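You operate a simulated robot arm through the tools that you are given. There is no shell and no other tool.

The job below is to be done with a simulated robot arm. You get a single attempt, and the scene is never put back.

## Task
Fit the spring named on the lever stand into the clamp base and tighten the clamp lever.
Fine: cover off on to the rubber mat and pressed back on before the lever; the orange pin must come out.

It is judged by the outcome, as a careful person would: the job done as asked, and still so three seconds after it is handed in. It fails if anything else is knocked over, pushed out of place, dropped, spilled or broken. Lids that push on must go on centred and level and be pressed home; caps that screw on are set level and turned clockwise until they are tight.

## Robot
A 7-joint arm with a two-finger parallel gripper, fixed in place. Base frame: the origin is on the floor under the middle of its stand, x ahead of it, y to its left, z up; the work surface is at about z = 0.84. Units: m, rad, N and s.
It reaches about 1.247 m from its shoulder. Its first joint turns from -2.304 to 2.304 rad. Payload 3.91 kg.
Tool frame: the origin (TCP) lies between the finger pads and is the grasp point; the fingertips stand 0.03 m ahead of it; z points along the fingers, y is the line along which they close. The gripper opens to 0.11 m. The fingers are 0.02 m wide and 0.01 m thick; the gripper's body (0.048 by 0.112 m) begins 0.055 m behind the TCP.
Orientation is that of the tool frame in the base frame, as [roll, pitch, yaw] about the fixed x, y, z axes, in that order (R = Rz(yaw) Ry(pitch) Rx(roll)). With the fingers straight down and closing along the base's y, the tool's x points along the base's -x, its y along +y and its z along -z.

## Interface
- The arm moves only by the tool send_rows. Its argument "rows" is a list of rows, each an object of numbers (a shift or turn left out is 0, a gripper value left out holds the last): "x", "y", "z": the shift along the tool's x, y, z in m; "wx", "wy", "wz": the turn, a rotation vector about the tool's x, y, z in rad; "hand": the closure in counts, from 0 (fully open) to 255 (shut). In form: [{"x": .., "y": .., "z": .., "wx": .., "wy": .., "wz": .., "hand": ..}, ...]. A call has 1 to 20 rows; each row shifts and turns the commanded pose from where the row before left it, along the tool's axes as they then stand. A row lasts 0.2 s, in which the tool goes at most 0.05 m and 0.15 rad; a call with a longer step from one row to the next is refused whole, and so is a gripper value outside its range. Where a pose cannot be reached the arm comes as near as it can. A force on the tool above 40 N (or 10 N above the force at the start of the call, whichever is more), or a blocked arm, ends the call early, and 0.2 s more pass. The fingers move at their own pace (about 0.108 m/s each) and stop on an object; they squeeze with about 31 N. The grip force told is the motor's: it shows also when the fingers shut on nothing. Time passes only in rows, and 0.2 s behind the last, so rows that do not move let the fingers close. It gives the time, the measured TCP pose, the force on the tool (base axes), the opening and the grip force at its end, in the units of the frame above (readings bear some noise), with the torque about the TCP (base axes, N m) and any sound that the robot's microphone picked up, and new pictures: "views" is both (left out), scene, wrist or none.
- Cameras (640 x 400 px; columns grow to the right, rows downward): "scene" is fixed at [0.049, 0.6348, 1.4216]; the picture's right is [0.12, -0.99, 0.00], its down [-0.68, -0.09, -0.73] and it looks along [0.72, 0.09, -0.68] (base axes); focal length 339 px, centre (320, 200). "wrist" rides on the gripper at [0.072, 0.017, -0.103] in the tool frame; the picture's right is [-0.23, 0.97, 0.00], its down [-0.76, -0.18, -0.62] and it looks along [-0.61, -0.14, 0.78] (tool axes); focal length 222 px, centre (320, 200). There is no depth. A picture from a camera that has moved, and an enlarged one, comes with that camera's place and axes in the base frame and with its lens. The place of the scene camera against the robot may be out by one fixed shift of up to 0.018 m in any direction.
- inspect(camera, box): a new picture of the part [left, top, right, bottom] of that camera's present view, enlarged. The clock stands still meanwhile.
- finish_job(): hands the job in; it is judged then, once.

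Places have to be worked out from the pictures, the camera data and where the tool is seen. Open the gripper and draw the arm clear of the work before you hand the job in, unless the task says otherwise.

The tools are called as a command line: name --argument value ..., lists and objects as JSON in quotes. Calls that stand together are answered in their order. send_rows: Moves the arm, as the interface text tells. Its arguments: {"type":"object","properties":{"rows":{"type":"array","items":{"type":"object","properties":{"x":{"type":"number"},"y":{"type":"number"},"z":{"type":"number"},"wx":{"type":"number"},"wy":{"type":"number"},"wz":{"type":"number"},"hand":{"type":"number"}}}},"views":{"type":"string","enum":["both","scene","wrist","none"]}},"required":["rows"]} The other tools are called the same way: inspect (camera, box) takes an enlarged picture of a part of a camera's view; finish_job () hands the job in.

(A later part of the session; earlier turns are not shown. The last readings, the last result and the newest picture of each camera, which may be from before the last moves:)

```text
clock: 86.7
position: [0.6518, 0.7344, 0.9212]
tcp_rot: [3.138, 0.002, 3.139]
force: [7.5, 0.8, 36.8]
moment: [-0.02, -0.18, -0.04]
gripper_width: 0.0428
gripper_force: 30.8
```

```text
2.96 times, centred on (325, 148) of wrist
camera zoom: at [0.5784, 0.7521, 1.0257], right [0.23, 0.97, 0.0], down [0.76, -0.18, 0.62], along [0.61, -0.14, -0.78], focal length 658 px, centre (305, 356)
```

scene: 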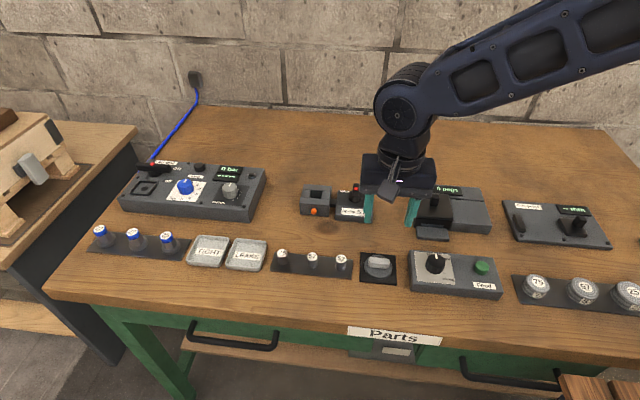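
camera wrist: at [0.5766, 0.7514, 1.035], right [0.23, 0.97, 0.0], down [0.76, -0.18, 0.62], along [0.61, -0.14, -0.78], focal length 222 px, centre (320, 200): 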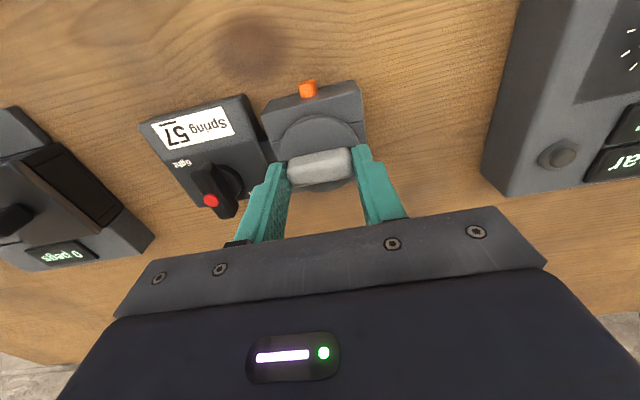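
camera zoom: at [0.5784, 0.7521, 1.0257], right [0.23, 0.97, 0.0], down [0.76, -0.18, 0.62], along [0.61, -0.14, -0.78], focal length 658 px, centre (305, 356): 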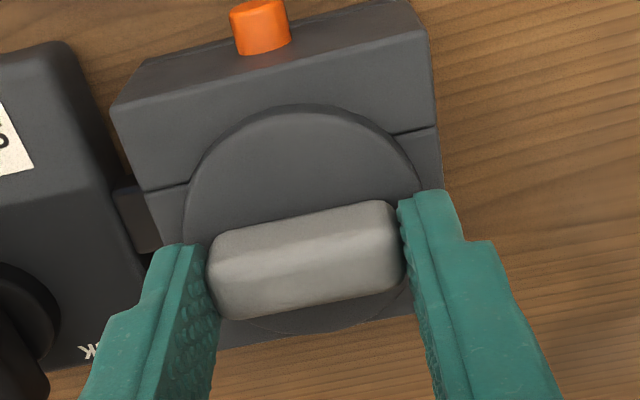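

Pictures can't separate "1 mm high" from "1 mm off in x" at this angle. I relieve the force, release the cover, and look at it from straight above.

send_rows --rows '[{"z": -0.003}, {"hand": 190}, {"hand": 116}, {}, {"z": -0.03}, {"z": -0.04}, {"z": -0.03, "x": -0.03}, {"x": -0.04}, {}]' --views "wrist"

inspect --camera "wrist" --box '[270, 0, 390, 75]'

inspect --camera "scene" --box '[296, 180, 336, 220]'

```text
clock: 88.7
position: [0.7229, 0.7358, 1.0227]
tcp_rot: [3.141, -0.002, 3.141]
force: [0.8, 0.6, 0.9]
moment: [0.01, 0.0, 0.01]
gripper_width: 0.0599
gripper_force: 0.1
camera wrist: at [0.6494, 0.7517, 1.1266], right [0.23, 0.97, 0.0], down [0.76, -0.18, 0.62], along [0.61, -0.14, -0.78], focal length 222 px, centre (320, 200)
```

wrist: 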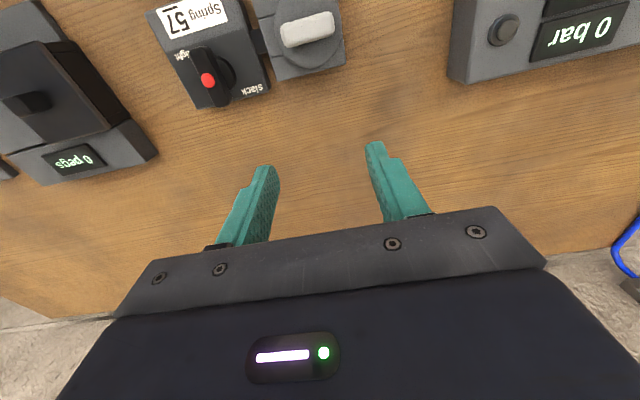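

```text
5.33 times, centred on (330, 38) of wrist
camera zoom: at [0.6494, 0.7517, 1.1266], right [0.23, 0.97, 0.0], down [0.76, -0.18, 0.62], along [0.61, -0.14, -0.78], focal length 1185 px, centre (267, 1067)
```

zoom: 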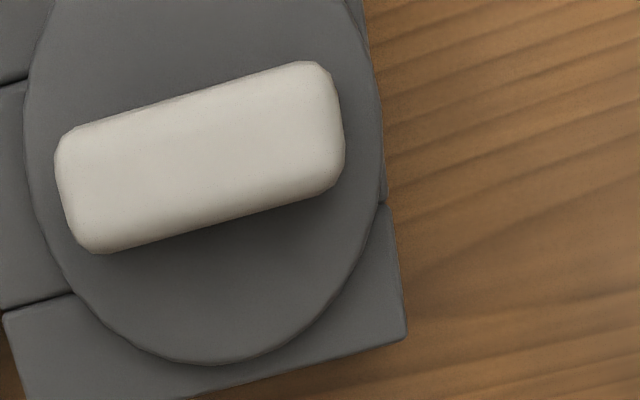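

```text
10.00 times, centred on (316, 200) of scene
camera zoom: at [0.049, 0.6348, 1.4216], right [0.12, -0.99, 0.0], down [-0.68, -0.09, -0.73], along [0.72, 0.09, -0.68], focal length 3393 px, centre (360, 200)
```

zoom: 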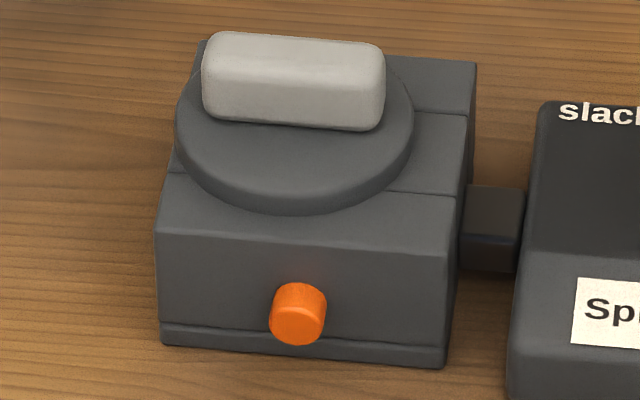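

From straight above, the cover's x-centre is right (0.6513) but it got dragged ~6 mm toward +y on release (a tip was rubbing the disc). I go back, grip it a few mm higher on the handle so the tips clear the disc, and re-centre it.

send_rows --rows '[{"x": 0.037, "y": 0.003}, {"x": 0.036, "y": 0.003}, {"z": 0.04}, {"z": 0.03}, {"z": 0.018}, {}]' --views "wrist"

inspect --camera "wrist" --box '[250, 80, 400, 215]'

```text
clock: 90.1
position: [0.6479, 0.743, 0.931]
tcp_rot: [3.141, -0.001, 3.14]
force: [-0.2, -0.4, -0.6]
moment: [-0.03, 0.02, 0.01]
gripper_width: 0.06
gripper_force: 0.0
camera wrist: at [0.5749, 0.7598, 1.0366], right [0.23, 0.97, 0.0], down [0.76, -0.18, 0.62], along [0.61, -0.14, -0.78], focal length 222 px, centre (320, 200)
```

wrist: 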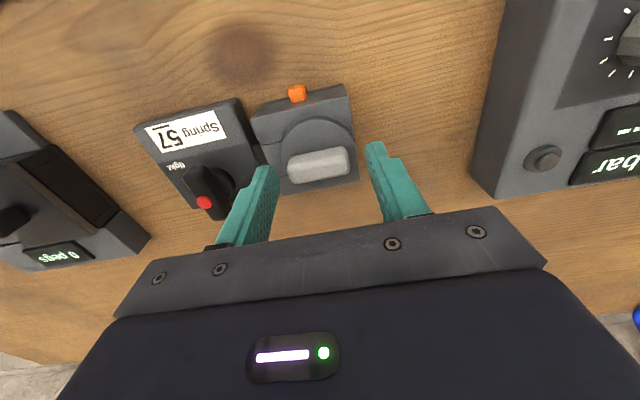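

```text
2.96 times, centred on (325, 148) of wrist
camera zoom: at [0.5749, 0.7598, 1.0366], right [0.23, 0.97, 0.0], down [0.76, -0.18, 0.62], along [0.61, -0.14, -0.78], focal length 658 px, centre (305, 356)
```

zoom: 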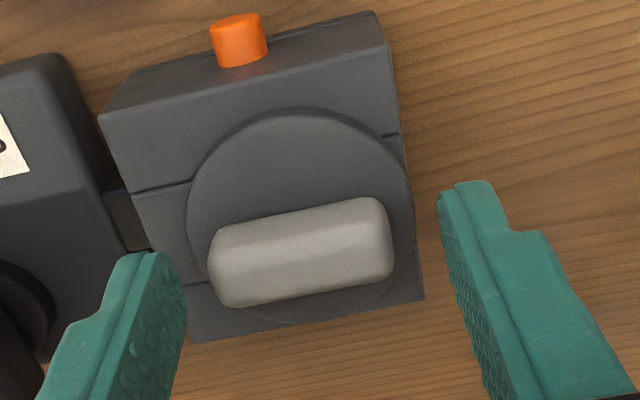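

Handle is ~2.8 mm ahead and 1.7 mm toward -y of the tool axis now. I correct, lower so the tips stay ~3 mm above the disc, and grip.

send_rows --rows '[{"x": -0.0028, "y": -0.0017}, {"z": 0.005}, {"z": 0.002}, {"hand": 255}, {}, {}, {}]' --views "none"

inspect --camera "scene" --box '[296, 180, 336, 220]'

inspect --camera "wrist" --box '[250, 80, 400, 215]'

```text
clock: 91.7
position: [0.651, 0.7414, 0.9249]
tcp_rot: [3.139, -0.001, -3.141]
force: [1.0, 0.1, 1.1]
moment: [0.01, -0.06, -0.07]
gripper_width: 0.0425
gripper_force: 30.8
```

```text
10.00 times, centred on (316, 200) of scene
camera zoom: at [0.049, 0.6348, 1.4216], right [0.12, -0.99, 0.0], down [-0.68, -0.09, -0.73], along [0.72, 0.09, -0.68], focal length 3393 px, centre (360, 200)
```

zoom: 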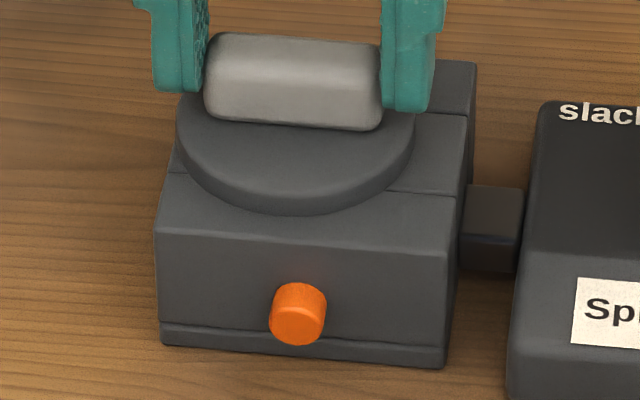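

```text
2.96 times, centred on (325, 148) of wrist
camera zoom: at [0.578, 0.7575, 1.0302], right [0.23, 0.97, 0.0], down [0.76, -0.18, 0.62], along [0.61, -0.14, -0.78], focal length 658 px, centre (305, 356)
```

zoom: 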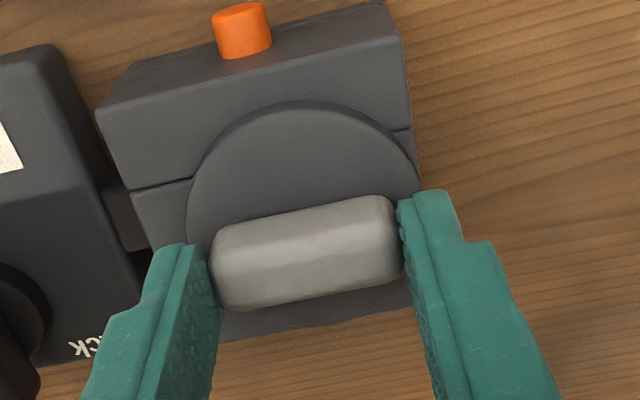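

I lift it 4 mm, shift 5.3 mm toward -y, set it down lightly and compare the picture.

send_rows --rows '[{"z": -0.004}, {"y": -0.0027}, {"y": -0.0026}, {}, {"z": 0.002}, {"z": 0.0015}, {}]' --views "none"

inspect --camera "scene" --box '[296, 180, 336, 220]'

inspect --camera "wrist" --box '[250, 80, 400, 215]'

```text
clock: 93.3
position: [0.6505, 0.7352, 0.927]
tcp_rot: [3.139, -0.002, 3.139]
force: [-0.3, -0.2, -0.3]
moment: [0.0, 0.0, 0.01]
gripper_width: 0.0426
gripper_force: 30.5
```

```text
10.00 times, centred on (316, 200) of scene
camera zoom: at [0.049, 0.6348, 1.4216], right [0.12, -0.99, 0.0], down [-0.68, -0.09, -0.73], along [0.72, 0.09, -0.68], focal length 3393 px, centre (360, 200)
```

zoom: 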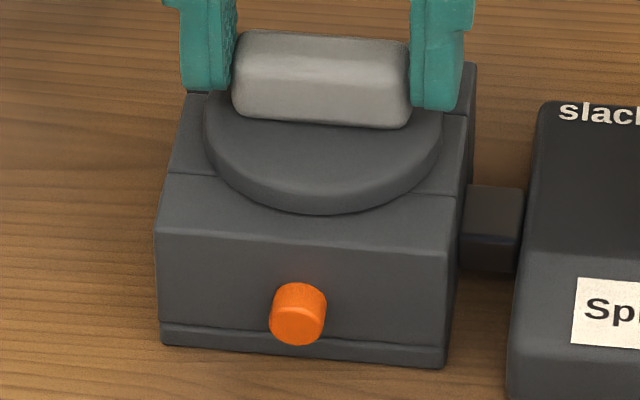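

```text
2.96 times, centred on (325, 148) of wrist
camera zoom: at [0.5783, 0.7508, 1.0313], right [0.23, 0.97, 0.0], down [0.76, -0.18, 0.62], along [0.61, -0.14, -0.78], focal length 658 px, centre (305, 356)
```

zoom: 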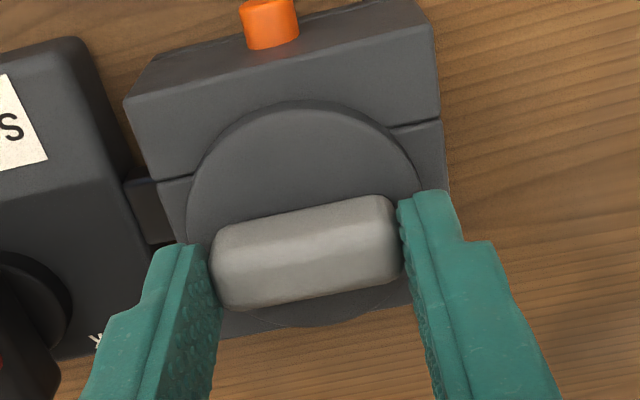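

The rows agree with the original position (allowing for it still being ~2 mm up); columns say ~1 mm too far toward -y. I shift +1 mm in y and lower to light contact.

send_rows --rows '[{"y": 0.001}, {"z": 0.0015}, {"z": 0.001}, {}]' --views "none"

send_rows --rows '[{"z": 0.001}, {}]' --views "none"

inspect --camera "scene" --box '[296, 180, 336, 220]'

inspect --camera "wrist" --box '[250, 80, 400, 215]'

```text
clock: 94.3
position: [0.6485, 0.7351, 0.9265]
tcp_rot: [3.141, -0.002, -3.14]
force: [-17.6, -21.1, 10.2]
moment: [-0.78, 0.72, -0.1]
gripper_width: 0.0426
gripper_force: 31.0
heard: snap
```

```text
clock: 94.9
position: [0.6504, 0.7357, 0.9247]
tcp_rot: [3.141, -0.002, 3.14]
force: [-11.5, -16.5, 10.9]
moment: [-0.61, 0.29, -0.1]
gripper_width: 0.0424
gripper_force: 30.4
stopped in row 2: the force on the tool passed its limit at 41 N (the readings are from after the stop); the commanded pose is now the measured one
```

```text
10.00 times, centred on (316, 200) of scene
camera zoom: at [0.049, 0.6348, 1.4216], right [0.12, -0.99, 0.0], down [-0.68, -0.09, -0.73], along [0.72, 0.09, -0.68], focal length 3393 px, centre (360, 200)
```

zoom: 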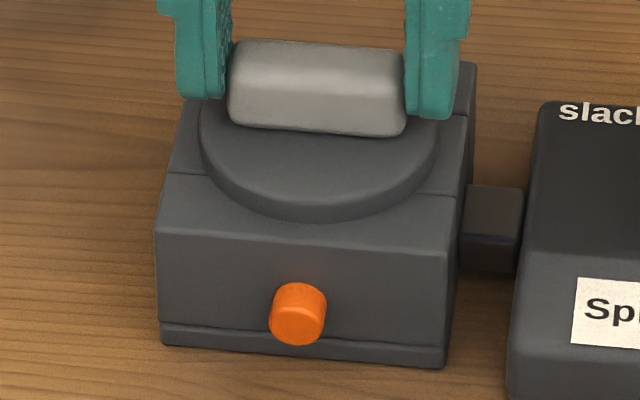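

```text
2.96 times, centred on (325, 148) of wrist
camera zoom: at [0.5768, 0.7519, 1.0299], right [0.23, 0.97, 0.0], down [0.76, -0.18, 0.62], along [0.61, -0.14, -0.78], focal length 658 px, centre (305, 356)
```

zoom: 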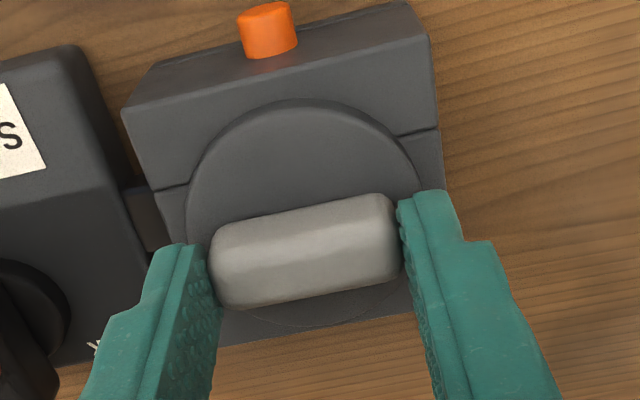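

Snap heard, and the cover's picture now matches the original seated one exactly. I relieve the side load gently (keeping a little downward force) before opening.

send_rows --rows '[{"x": 0.0008, "y": -0.001}, {}]' --views "none"

```text
clock: 95.5
position: [0.6498, 0.7344, 0.9258]
tcp_rot: [3.141, 0.002, 3.14]
force: [0.9, -5.0, 11.2]
moment: [-0.21, 0.04, -0.02]
gripper_width: 0.0423
gripper_force: 30.7
```

Side load almost gone. I reduce y a touch more, bring the vertical load to about zero, and open the fingers.

send_rows --rows '[{"y": -0.0004}, {"z": -0.0008}, {}]' --views "none"

send_rows --rows '[{"hand": 116}, {}, {}]' --views "none"

inspect --camera "scene" --box '[296, 180, 336, 220]'

```text
clock: 96.3
position: [0.6495, 0.7341, 0.9256]
tcp_rot: [3.139, 0.0, 3.141]
force: [9.4, 12.8, 8.9]
moment: [0.44, -0.38, -0.02]
gripper_width: 0.0425
gripper_force: 31.1
```

```text
clock: 97.1
position: [0.6487, 0.7336, 0.925]
tcp_rot: [-3.141, -0.003, -3.141]
force: [0.0, 0.5, -0.1]
moment: [-0.03, -0.03, 0.03]
gripper_width: 0.0599
gripper_force: 0.1
```

```text
10.00 times, centred on (316, 200) of scene
camera zoom: at [0.049, 0.6348, 1.4216], right [0.12, -0.99, 0.0], down [-0.68, -0.09, -0.73], along [0.72, 0.09, -0.68], focal length 3393 px, centre (360, 200)
```

zoom: 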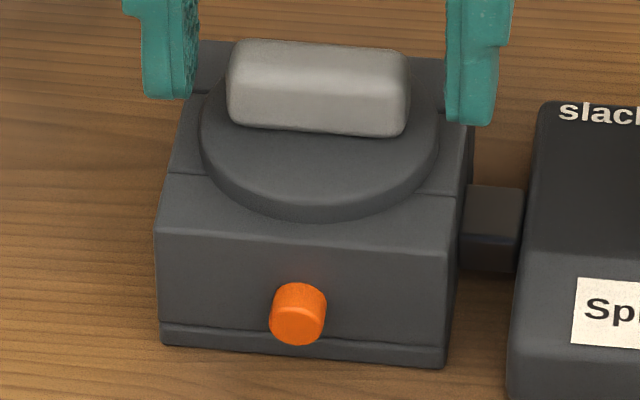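

The cover is snapped in, centred and level. To be sure it is fully home I'll press once on top of the handle with closed fingers; first I rise and close.

send_rows --rows '[{"z": -0.03}, {"z": -0.02, "y": 0.0015}, {"hand": 255}, {}, {"z": 0.02}, {"z": 0.008}, {}]' --views "wrist"

inspect --camera "wrist" --box '[250, 80, 400, 215]'

```text
clock: 98.7
position: [0.65, 0.7351, 0.9458]
tcp_rot: [3.138, -0.001, 3.141]
force: [-0.9, 1.4, -0.2]
moment: [0.0, 0.03, -0.01]
gripper_width: 0.0
gripper_force: 30.8
camera wrist: at [0.5771, 0.7524, 1.051], right [0.23, 0.97, 0.0], down [0.76, -0.18, 0.62], along [0.61, -0.14, -0.78], focal length 222 px, centre (320, 200)
```

wrist: 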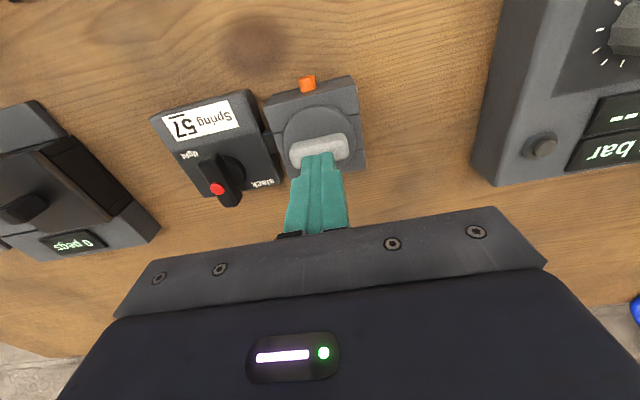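

```text
2.96 times, centred on (325, 148) of wrist
camera zoom: at [0.5771, 0.7524, 1.051], right [0.23, 0.97, 0.0], down [0.76, -0.18, 0.62], along [0.61, -0.14, -0.78], focal length 658 px, centre (305, 356)
```

zoom: 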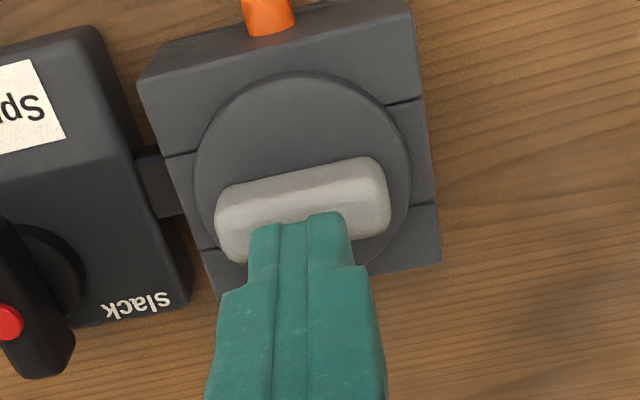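

Closed fingertips are just above the handle's middle. I press down step by step to ~20–25 N.

send_rows --rows '[{"z": 0.004}, {"z": 0.002}, {}]' --views "none"

send_rows --rows '[{"z": 0.0015}, {}]' --views "none"

send_rows --rows '[{"z": 0.0015}, {}]' --views "none"

```text
clock: 99.5
position: [0.6495, 0.7341, 0.9408]
tcp_rot: [3.141, -0.003, -3.141]
force: [-0.1, -0.4, 0.5]
moment: [0.02, 0.0, 0.03]
gripper_width: 0.0
gripper_force: 31.3
```

```text
clock: 100.1
position: [0.649, 0.7348, 0.9386]
tcp_rot: [3.141, -0.003, 3.141]
force: [0.3, 0.8, -0.6]
moment: [0.0, 0.04, -0.01]
gripper_width: 0.0
gripper_force: 31.3
```

```text
clock: 100.7
position: [0.6498, 0.7361, 0.9375]
tcp_rot: [3.141, -0.002, -3.141]
force: [-0.1, 0.3, 0.4]
moment: [0.01, -0.01, 0.01]
gripper_width: 0.0002
gripper_force: 31.0
```

No contact yet; I continue.

send_rows --rows '[{"z": 0.0015}, {}]' --views "none"

send_rows --rows '[{"z": 0.0015}, {}]' --views "none"

send_rows --rows '[{"z": 0.001}, {}]' --views "none"

```text
clock: 101.3
position: [0.6479, 0.7355, 0.9373]
tcp_rot: [3.14, 0.0, -3.141]
force: [0.8, -3.0, 4.8]
moment: [-0.05, -0.01, -0.01]
gripper_width: 0.0
gripper_force: 30.8
```

```text
clock: 101.9
position: [0.6486, 0.7369, 0.9373]
tcp_rot: [3.14, -0.001, 3.14]
force: [-0.4, -9.3, 19.4]
moment: [-0.27, -0.04, 0.01]
gripper_width: 0.0
gripper_force: 30.8
```

```text
clock: 102.5
position: [0.6494, 0.7352, 0.9366]
tcp_rot: [3.136, 0.001, 3.141]
force: [-1.1, -10.0, 35.8]
moment: [-0.32, 0.05, 0.03]
gripper_width: 0.0001
gripper_force: 30.6
```

36 N with no further movement or snap: the cover is fully home. I lift off and move over to the lever, opening the hand.

send_rows --rows '[{"z": -0.02}, {"z": -0.04}, {"z": -0.02, "y": -0.03, "hand": 130}, {"y": -0.035}, {"y": -0.03}, {}]' --views "both"

inspect --camera "wrist" --box '[250, 60, 390, 160]'

inspect --camera "scene" --box '[290, 175, 390, 235]'

```text
clock: 103.9
position: [0.6473, 0.6423, 1.0129]
tcp_rot: [-3.141, 0.0, 3.141]
force: [0.3, 0.3, -0.4]
moment: [0.01, 0.0, 0.02]
gripper_width: 0.0539
gripper_force: 0.0
camera wrist: at [0.5757, 0.6595, 1.1184], right [0.23, 0.97, 0.0], down [0.76, -0.18, 0.62], along [0.61, -0.14, -0.78], focal length 222 px, centre (320, 200)
```

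scene: 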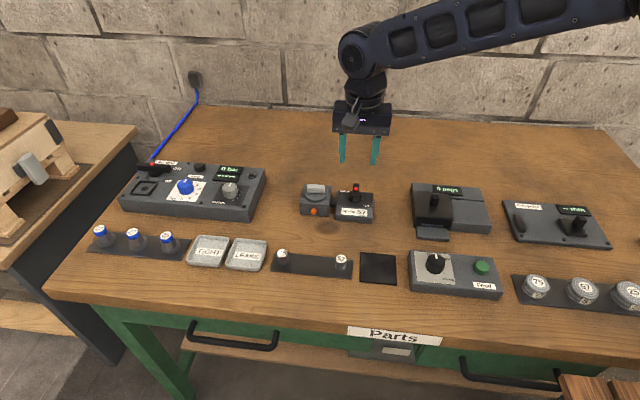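
wrist: 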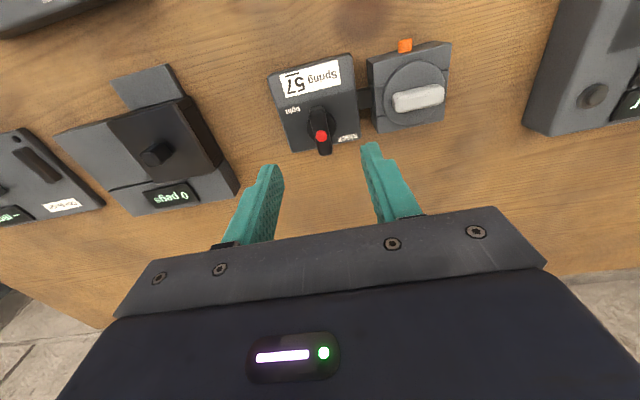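

```text
4.00 times, centred on (320, 110) of wrist
camera zoom: at [0.5757, 0.6595, 1.1184], right [0.23, 0.97, 0.0], down [0.76, -0.18, 0.62], along [0.61, -0.14, -0.78], focal length 888 px, centre (320, 560)
```

zoom: 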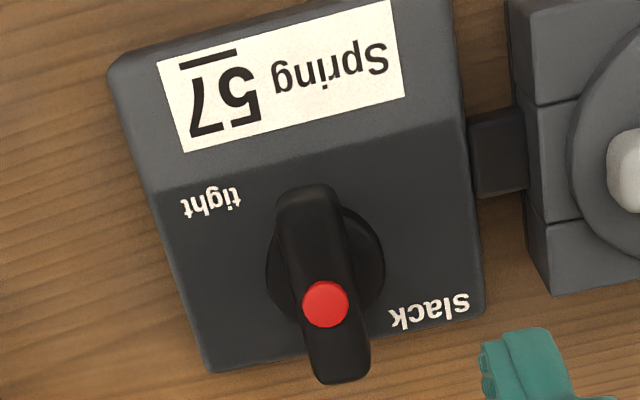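

```text
6.40 times, centred on (340, 205) of scene
camera zoom: at [0.049, 0.6348, 1.4216], right [0.12, -0.99, 0.0], down [-0.68, -0.09, -0.73], along [0.72, 0.09, -0.68], focal length 2171 px, centre (192, 168)
```

zoom: 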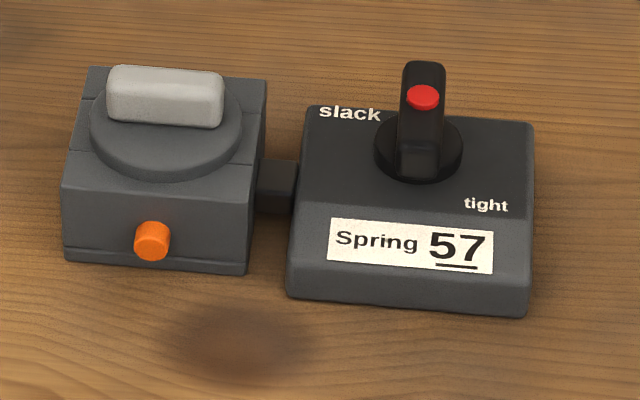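

The lever bar lies along x with its dot over the axis at roughly (0.66, 0.641). I move over it and come down to TCP z≈0.95 for a closer look.

send_rows --rows '[{"x": -0.013, "y": -0.0015}, {"z": 0.03}, {"z": 0.028}, {}]' --views "wrist"

inspect --camera "wrist" --box '[250, 110, 390, 200]'

inspect --camera "scene" --box '[310, 150, 390, 225]'

```text
clock: 104.9
position: [0.6599, 0.642, 0.9564]
tcp_rot: [3.141, -0.003, 3.14]
force: [-0.5, 0.5, 0.9]
moment: [0.0, -0.01, 0.0]
gripper_width: 0.0538
gripper_force: 0.2
camera wrist: at [0.5877, 0.6578, 1.06], right [0.23, 0.97, 0.0], down [0.76, -0.18, 0.62], along [0.61, -0.14, -0.78], focal length 222 px, centre (320, 200)
```

wrist: 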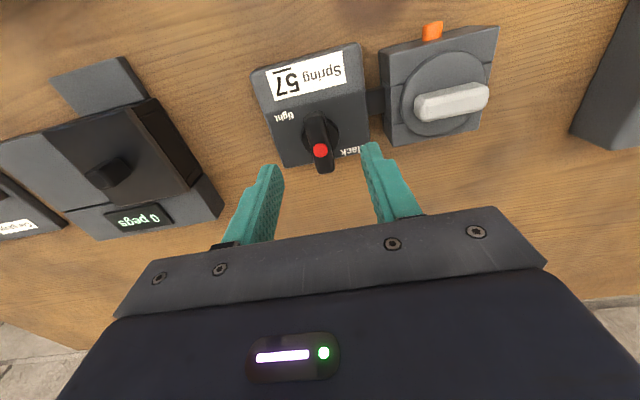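

```text
4.44 times, centred on (320, 155) of wrist
camera zoom: at [0.5877, 0.6578, 1.06], right [0.23, 0.97, 0.0], down [0.76, -0.18, 0.62], along [0.61, -0.14, -0.78], focal length 987 px, centre (320, 400)
```

zoom: 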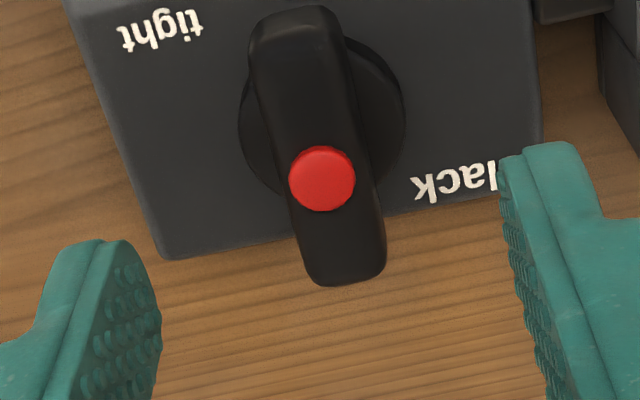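

```text
5.33 times, centred on (350, 188) of scene
camera zoom: at [0.049, 0.6348, 1.4216], right [0.12, -0.99, 0.0], down [-0.68, -0.09, -0.73], along [0.72, 0.09, -0.68], focal length 1809 px, centre (160, 267)
```

zoom: 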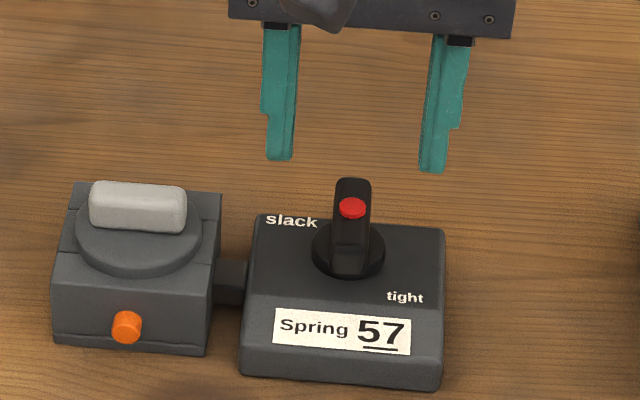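

I zoom in tightly on the knob from both cameras to pin down the rotation axis relative to the bar.

inspect --camera "scene" --box '[334, 178, 370, 208]'

inspect --camera "wrist" --box '[280, 105, 360, 180]'

```text
13.33 times, centred on (352, 193) of scene
camera zoom: at [0.049, 0.6348, 1.4216], right [0.12, -0.99, 0.0], down [-0.68, -0.09, -0.73], along [0.72, 0.09, -0.68], focal length 4523 px, centre (-107, 293)
```

zoom: 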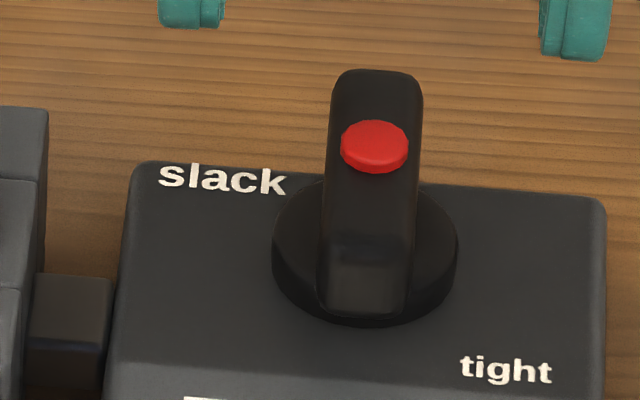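

```text
5.33 times, centred on (320, 142) of wrist
camera zoom: at [0.5877, 0.6578, 1.06], right [0.23, 0.97, 0.0], down [0.76, -0.18, 0.62], along [0.61, -0.14, -0.78], focal length 1185 px, centre (320, 507)
```

zoom: 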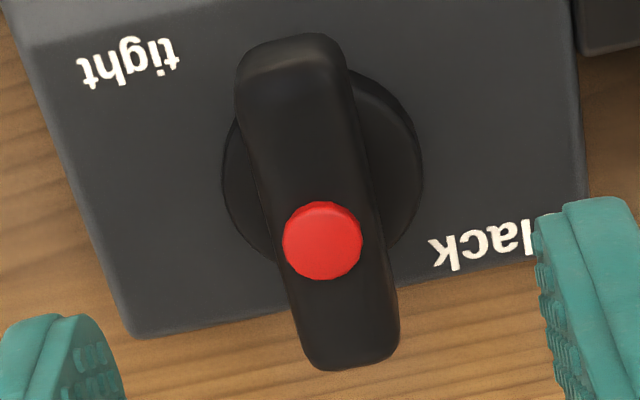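

The knob axis is right under the tool (≈0.660, 0.642); the bar is ~48 mm × 15 mm, along x. I lower to TCP z≈0.918 with the fingers either side of the bar, then close.

send_rows --rows '[{"z": 0.02}, {"z": 0.012}, {"z": 0.006}, {}]' --views "none"

send_rows --rows '[{"hand": 255}, {}, {}, {}]' --views "wrist"

inspect --camera "wrist" --box '[270, 110, 370, 210]'

inspect --camera "scene" --box '[310, 160, 390, 225]'

```text
clock: 105.9
position: [0.6603, 0.6401, 0.9178]
tcp_rot: [3.142, -0.003, 3.141]
force: [0.2, 0.2, -0.6]
moment: [0.0, -0.02, -0.02]
gripper_width: 0.0541
gripper_force: 0.0
```

```text
clock: 106.9
position: [0.6605, 0.6405, 0.917]
tcp_rot: [-3.141, -0.003, -3.14]
force: [-1.6, -1.8, -0.7]
moment: [-0.03, -0.13, 0.0]
gripper_width: 0.0169
gripper_force: 45.3
camera wrist: at [0.5887, 0.6567, 1.0225], right [0.23, 0.97, 0.0], down [0.76, -0.18, 0.62], along [0.61, -0.14, -0.78], focal length 222 px, centre (320, 200)
```

wrist: 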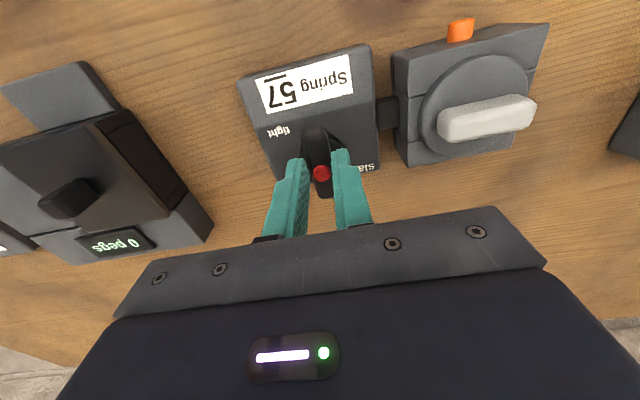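

```text
4.00 times, centred on (320, 160) of wrist
camera zoom: at [0.5887, 0.6567, 1.0225], right [0.23, 0.97, 0.0], down [0.76, -0.18, 0.62], along [0.61, -0.14, -0.78], focal length 888 px, centre (320, 360)
```

zoom: 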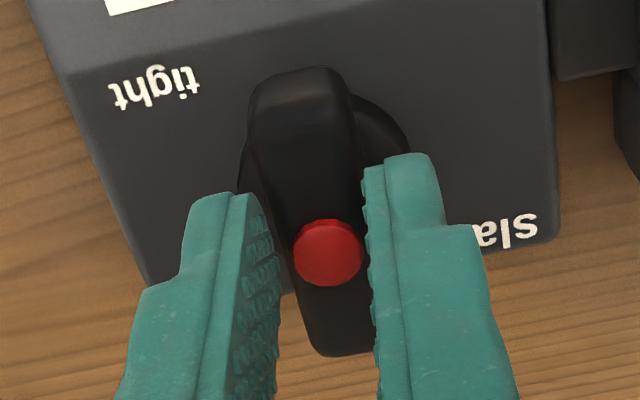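

```text
6.15 times, centred on (350, 192) of scene
camera zoom: at [0.049, 0.6348, 1.4216], right [0.12, -0.99, 0.0], down [-0.68, -0.09, -0.73], along [0.72, 0.09, -0.68], focal length 2088 px, centre (135, 246)
```

zoom: 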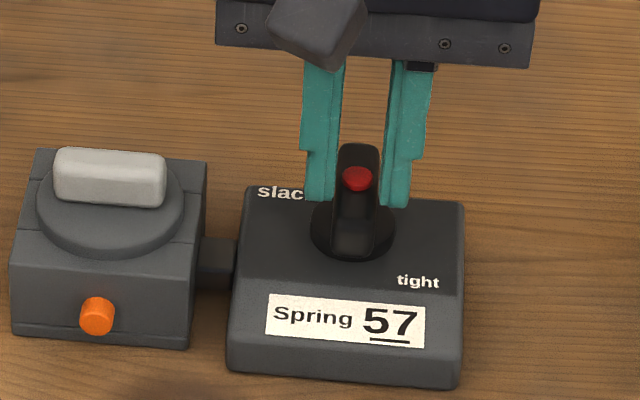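

Bar gripped (16.9 mm) with practically no side load. I begin turning clockwise (seen from above) in small steps, watching forces.

send_rows --rows '[{"wz": 0.08}, {"wz": 0.08}, {}]' --views "none"

```text
clock: 107.7
position: [0.6617, 0.6405, 0.9173]
tcp_rot: [3.141, -0.002, 2.981]
force: [5.7, 13.9, -2.8]
moment: [0.57, 0.26, 0.07]
gripper_width: 0.0169
gripper_force: 44.9
```

There's a +y reaction, suggesting my turning centre is off along the bar. I look at the state.

inspect --camera "wrist" --box '[270, 110, 370, 210]'

inspect --camera "scene" --box '[310, 160, 390, 225]'

```text
4.00 times, centred on (320, 160) of wrist
camera zoom: at [0.5923, 0.6687, 1.0225], right [0.38, 0.93, 0.0], down [0.72, -0.3, 0.62], along [0.58, -0.23, -0.78], focal length 888 px, centre (320, 360)
```

zoom: 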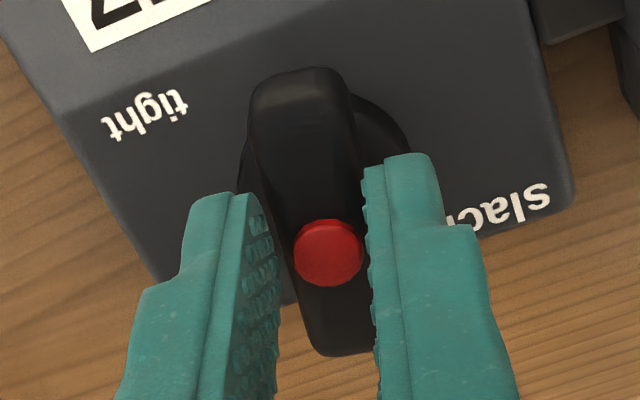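

```text
6.15 times, centred on (350, 192) of scene
camera zoom: at [0.049, 0.6348, 1.4216], right [0.12, -0.99, 0.0], down [-0.68, -0.09, -0.73], along [0.72, 0.09, -0.68], focal length 2088 px, centre (135, 246)
```

zoom: 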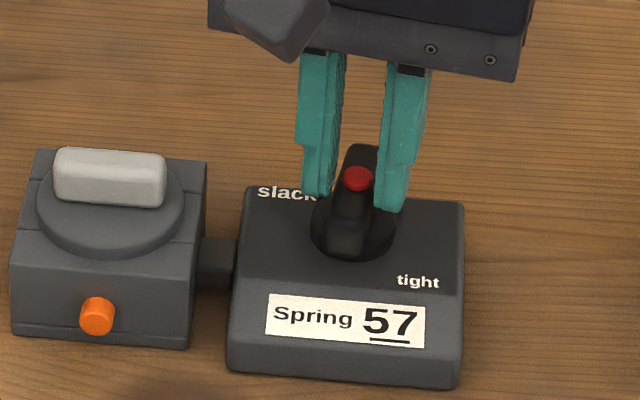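

The lever is turning, and the red dot stays put in the picture – so the axis is at the dot, ~6–8 mm further along the bar than my turning centre. I relieve by shifting in tool-y and continue, rotating about the dot.

send_rows --rows '[{"y": 0.0012}, {}]' --views "none"

send_rows --rows '[{"wz": 0.08, "y": 0.0005}, {"wz": 0.08, "y": 0.0005}, {}]' --views "none"

```text
clock: 108.3
position: [0.6608, 0.6411, 0.9188]
tcp_rot: [-3.141, -0.003, 2.98]
force: [-4.7, 2.9, 0.4]
moment: [-0.17, -0.72, -0.01]
gripper_width: 0.0167
gripper_force: 45.3
```

```text
clock: 109.1
position: [0.6605, 0.6419, 0.9184]
tcp_rot: [-3.141, -0.002, 2.821]
force: [-9.9, -5.1, 3.2]
moment: [0.2, 1.52, -0.05]
gripper_width: 0.0168
gripper_force: 45.1
```

The estimate is now ~5 mm offset. I correct slightly and continue turning in steps.

send_rows --rows '[{"y": -0.0004, "wz": 0.08}, {"wz": 0.08, "y": 0.0004}, {"wz": 0.08, "y": 0.0004}, {}]' --views "none"

```text
clock: 110.1
position: [0.6623, 0.6438, 0.9171]
tcp_rot: [3.139, -0.002, 2.582]
force: [-0.8, 21.9, -1.3]
moment: [0.27, -0.77, 0.1]
gripper_width: 0.0171
gripper_force: 45.3
```

Side force grew again (+18 N in tool y); I relieve it and use ~7 mm offset for the next steps.

send_rows --rows '[{"y": 0.0014, "x": 0.0008}, {}]' --views "none"

send_rows --rows '[{"wz": 0.08, "y": 0.0005}, {"wz": 0.08, "y": 0.0005}, {}]' --views "wrist"

inspect --camera "scene" --box '[310, 160, 390, 225]'

```text
clock: 110.7
position: [0.6615, 0.6428, 0.9172]
tcp_rot: [3.142, -0.002, 2.58]
force: [-1.9, 9.2, 4.9]
moment: [0.88, 1.23, 0.03]
gripper_width: 0.0169
gripper_force: 45.6
```

```text
clock: 111.5
position: [0.6623, 0.6442, 0.9167]
tcp_rot: [-3.141, -0.002, 2.42]
force: [-11.1, -5.6, 9.6]
moment: [-0.8, -0.15, -0.08]
gripper_width: 0.017
gripper_force: 44.2
camera wrist: at [0.6193, 0.7041, 1.0224], right [0.81, 0.58, 0.0], down [0.46, -0.64, 0.62], along [0.36, -0.51, -0.78], focal length 222 px, centre (320, 200)
```

wrist: 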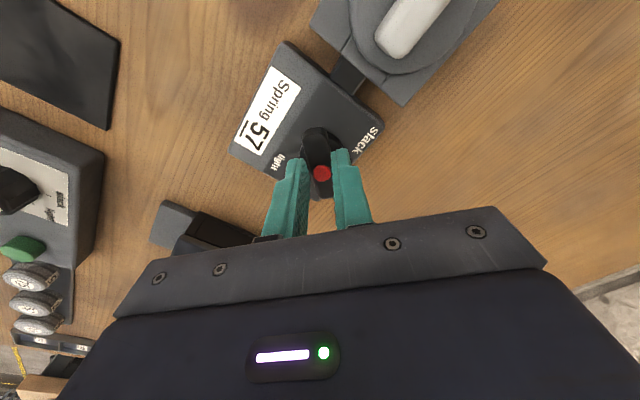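

```text
6.15 times, centred on (350, 192) of scene
camera zoom: at [0.049, 0.6348, 1.4216], right [0.12, -0.99, 0.0], down [-0.68, -0.09, -0.73], along [0.72, 0.09, -0.68], focal length 2088 px, centre (135, 246)
```

zoom: 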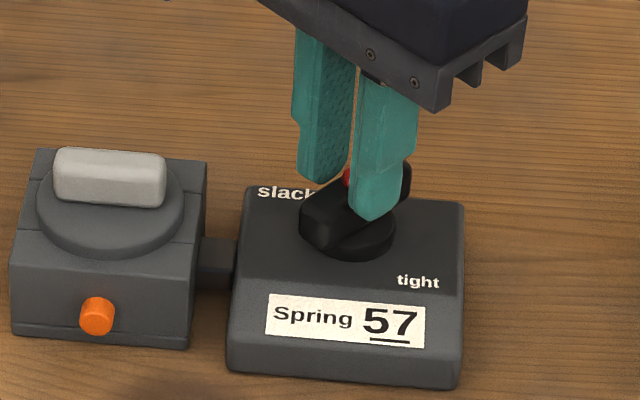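

At about 41° now and turning well. I continue with small corrections.

send_rows --rows '[{"wz": 0.08, "y": -0.0004}, {"wz": 0.08, "y": 0.0004}, {}]' --views "none"

send_rows --rows '[{"wz": 0.08, "y": 0.0005}, {"wz": 0.08, "y": 0.0005}, {}]' --views "none"

```text
clock: 112.3
position: [0.6624, 0.6436, 0.9175]
tcp_rot: [3.141, -0.002, 2.259]
force: [-7.0, -5.3, 6.0]
moment: [-0.35, 0.07, -0.08]
gripper_width: 0.0168
gripper_force: 44.8
```

```text
clock: 113.1
position: [0.6639, 0.6444, 0.918]
tcp_rot: [3.141, -0.002, 2.1]
force: [-1.5, -3.9, 4.5]
moment: [-0.29, -0.06, 0.0]
gripper_width: 0.0167
gripper_force: 44.8
```

Forces are small; 1.04 rad turned. I keep going.

send_rows --rows '[{"wz": 0.08, "y": 0.0005}, {"wz": 0.08, "y": 0.0005}, {}]' --views "none"

send_rows --rows '[{"wz": 0.08, "y": 0.0005}, {"wz": 0.08, "y": 0.0005}, {}]' --views "both"

inspect --camera "scene" --box '[310, 160, 390, 225]'

```text
clock: 113.9
position: [0.6652, 0.6456, 0.9192]
tcp_rot: [-3.141, -0.002, 1.941]
force: [5.8, -1.5, 3.3]
moment: [-0.82, -0.53, -0.01]
gripper_width: 0.0168
gripper_force: 44.7
```

```text
clock: 114.7
position: [0.6656, 0.6457, 0.9176]
tcp_rot: [-3.141, -0.002, 1.78]
force: [2.5, -4.6, 4.0]
moment: [-0.48, -0.16, 0.02]
gripper_width: 0.017
gripper_force: 44.7
camera wrist: at [0.667, 0.7196, 1.0225], right [1.0, -0.02, 0.0], down [-0.01, -0.78, 0.62], along [-0.01, -0.62, -0.78], focal length 222 px, centre (320, 200)
```

scene: 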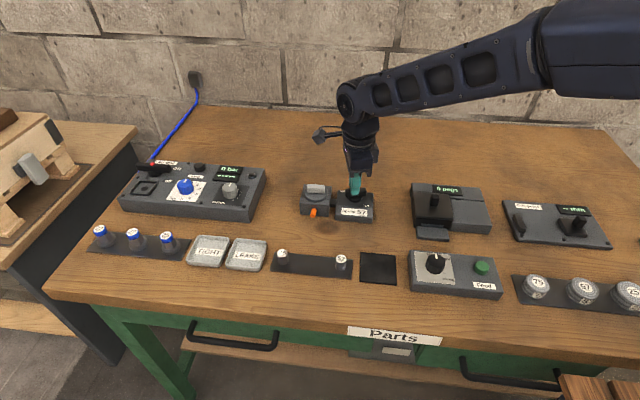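
wrist: 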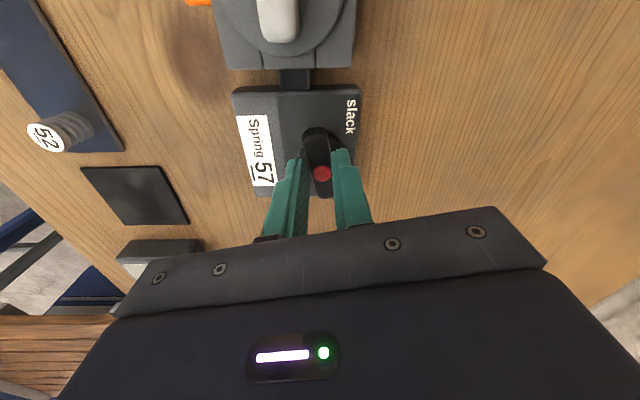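

```text
6.15 times, centred on (350, 192) of scene
camera zoom: at [0.049, 0.6348, 1.4216], right [0.12, -0.99, 0.0], down [-0.68, -0.09, -0.73], along [0.72, 0.09, -0.68], focal length 2088 px, centre (135, 246)
```

zoom: 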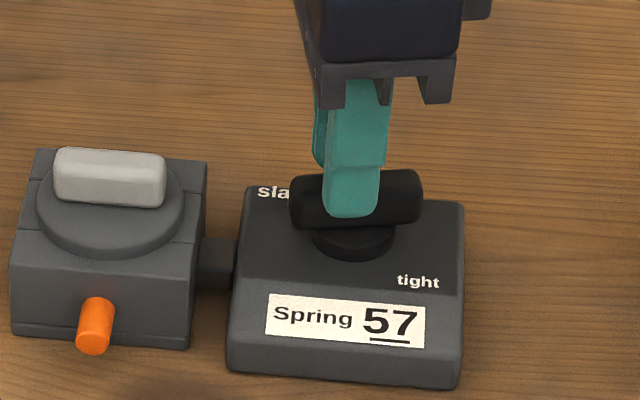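

The orange pin is now coming out of the clamp by itself as the lever turns – so it is the tell-tale that the clamp is tight. I continue turning gently to the end of travel.

send_rows --rows '[{"wz": 0.06, "y": 0.0004}, {"wz": 0.06, "y": 0.0004}, {}]' --views "none"

send_rows --rows '[{"wz": 0.05, "y": 0.0003}, {}]' --views "none"

inspect --camera "scene" --box '[290, 170, 370, 225]'

```text
clock: 115.5
position: [0.6658, 0.6448, 0.9181]
tcp_rot: [-3.14, 0.0, 1.663]
force: [-9.1, -18.3, 4.2]
moment: [-0.77, 0.21, -0.05]
gripper_width: 0.0171
gripper_force: 44.5
```

```text
clock: 116.1
position: [0.6672, 0.6447, 0.9181]
tcp_rot: [-3.139, -0.001, 1.611]
force: [-11.6, -20.1, 2.5]
moment: [-1.23, 0.4, -0.11]
gripper_width: 0.0168
gripper_force: 44.8
```

```text
7.27 times, centred on (330, 198) of scene
camera zoom: at [0.049, 0.6348, 1.4216], right [0.12, -0.99, 0.0], down [-0.68, -0.09, -0.73], along [0.72, 0.09, -0.68], focal length 2467 px, centre (247, 218)
```

zoom: 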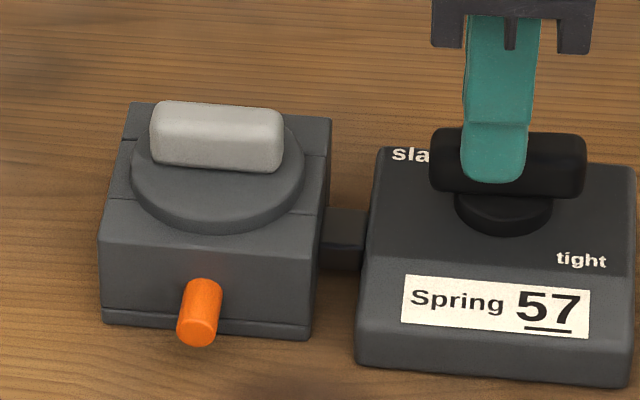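

Lever at ~88°, the pin is well out. I relieve the side load and turn a little further to find the end stop.

send_rows --rows '[{"x": -0.0014, "y": -0.0009}, {}]' --views "none"

send_rows --rows '[{"wz": 0.05, "y": 0.0002}, {}]' --views "none"

send_rows --rows '[{"wz": 0.05, "y": 0.0002}, {}]' --views "none"

```text
clock: 116.7
position: [0.6664, 0.645, 0.9169]
tcp_rot: [3.141, -0.004, 1.612]
force: [-0.9, -2.1, -3.1]
moment: [-0.13, -0.12, -0.03]
gripper_width: 0.0168
gripper_force: 44.6
```

```text
clock: 117.3
position: [0.6668, 0.6469, 0.9191]
tcp_rot: [3.14, -0.002, 1.561]
force: [7.7, 11.7, -3.6]
moment: [0.75, -0.3, 0.51]
gripper_width: 0.0169
gripper_force: 45.1
```

```text
clock: 117.9
position: [0.6678, 0.6458, 0.9179]
tcp_rot: [-3.141, -0.002, 1.515]
force: [10.6, 17.6, -2.6]
moment: [0.43, -0.43, 1.15]
gripper_width: 0.0173
gripper_force: 44.9
```

End stop felt (torque rising to 1.15 N·m at ~90°): the clamp is tight. I unload the torque slightly without turning it back, then open the fingers.

send_rows --rows '[{"wz": -0.06, "y": -0.0006, "x": 0.001}, {}]' --views "none"

inspect --camera "scene" --box '[290, 170, 370, 225]'

```text
clock: 118.5
position: [0.6665, 0.646, 0.9179]
tcp_rot: [-3.14, 0.0, 1.572]
force: [6.2, 2.2, 0.4]
moment: [0.68, -0.09, 0.04]
gripper_width: 0.0167
gripper_force: 45.1
```

```text
7.27 times, centred on (330, 198) of scene
camera zoom: at [0.049, 0.6348, 1.4216], right [0.12, -0.99, 0.0], down [-0.68, -0.09, -0.73], along [0.72, 0.09, -0.68], focal length 2467 px, centre (247, 218)
```

zoom: 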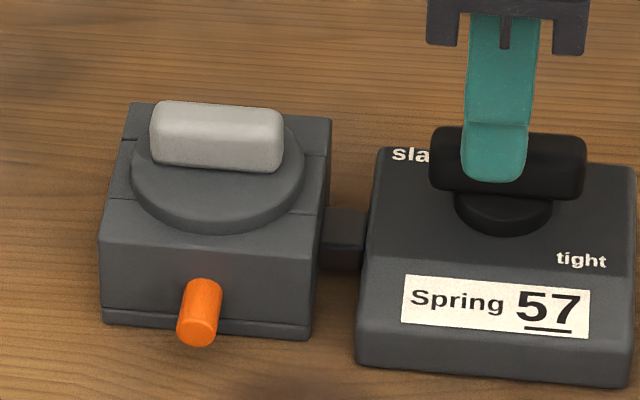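

Loads are near zero with the lever at the stop. I open and lift straight up.

send_rows --rows '[{"y": 0.0005}, {"hand": 130}, {}, {}, {"z": -0.03}, {"z": -0.04}, {"z": -0.04}, {}]' --views "both"

inspect --camera "scene" --box '[290, 170, 370, 225]'

```text
clock: 120.3
position: [0.6659, 0.6471, 1.0284]
tcp_rot: [-3.14, 0.001, 1.572]
force: [0.5, -0.3, -0.3]
moment: [0.01, -0.04, -0.01]
gripper_width: 0.0536
gripper_force: 0.1
camera wrist: at [0.6829, 0.7178, 1.1331], right [0.97, -0.23, 0.0], down [-0.18, -0.76, 0.62], along [-0.14, -0.61, -0.78], focal length 222 px, centre (320, 200)
```

scene: 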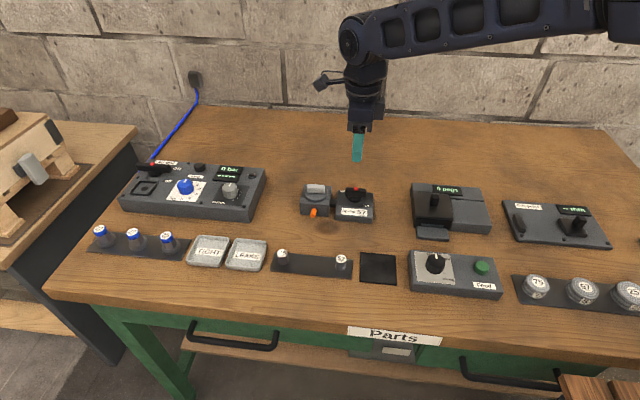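
wrist: 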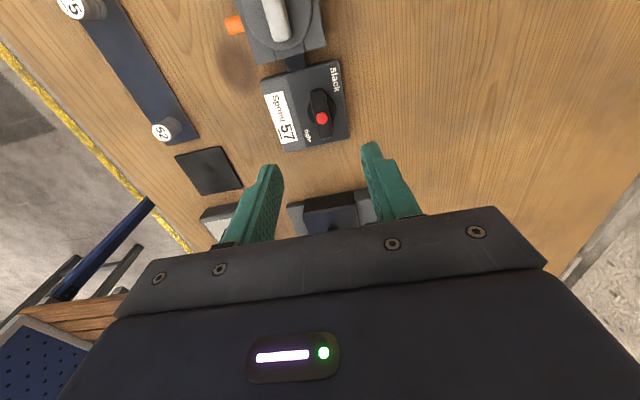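

```text
7.27 times, centred on (330, 198) of scene
camera zoom: at [0.049, 0.6348, 1.4216], right [0.12, -0.99, 0.0], down [-0.68, -0.09, -0.73], along [0.72, 0.09, -0.68], focal length 2467 px, centre (247, 218)
```

zoom: 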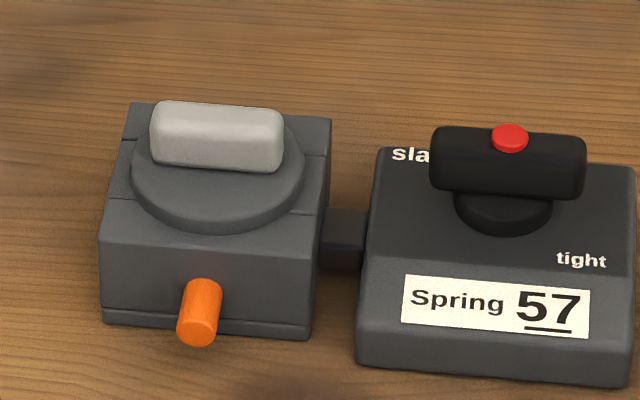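

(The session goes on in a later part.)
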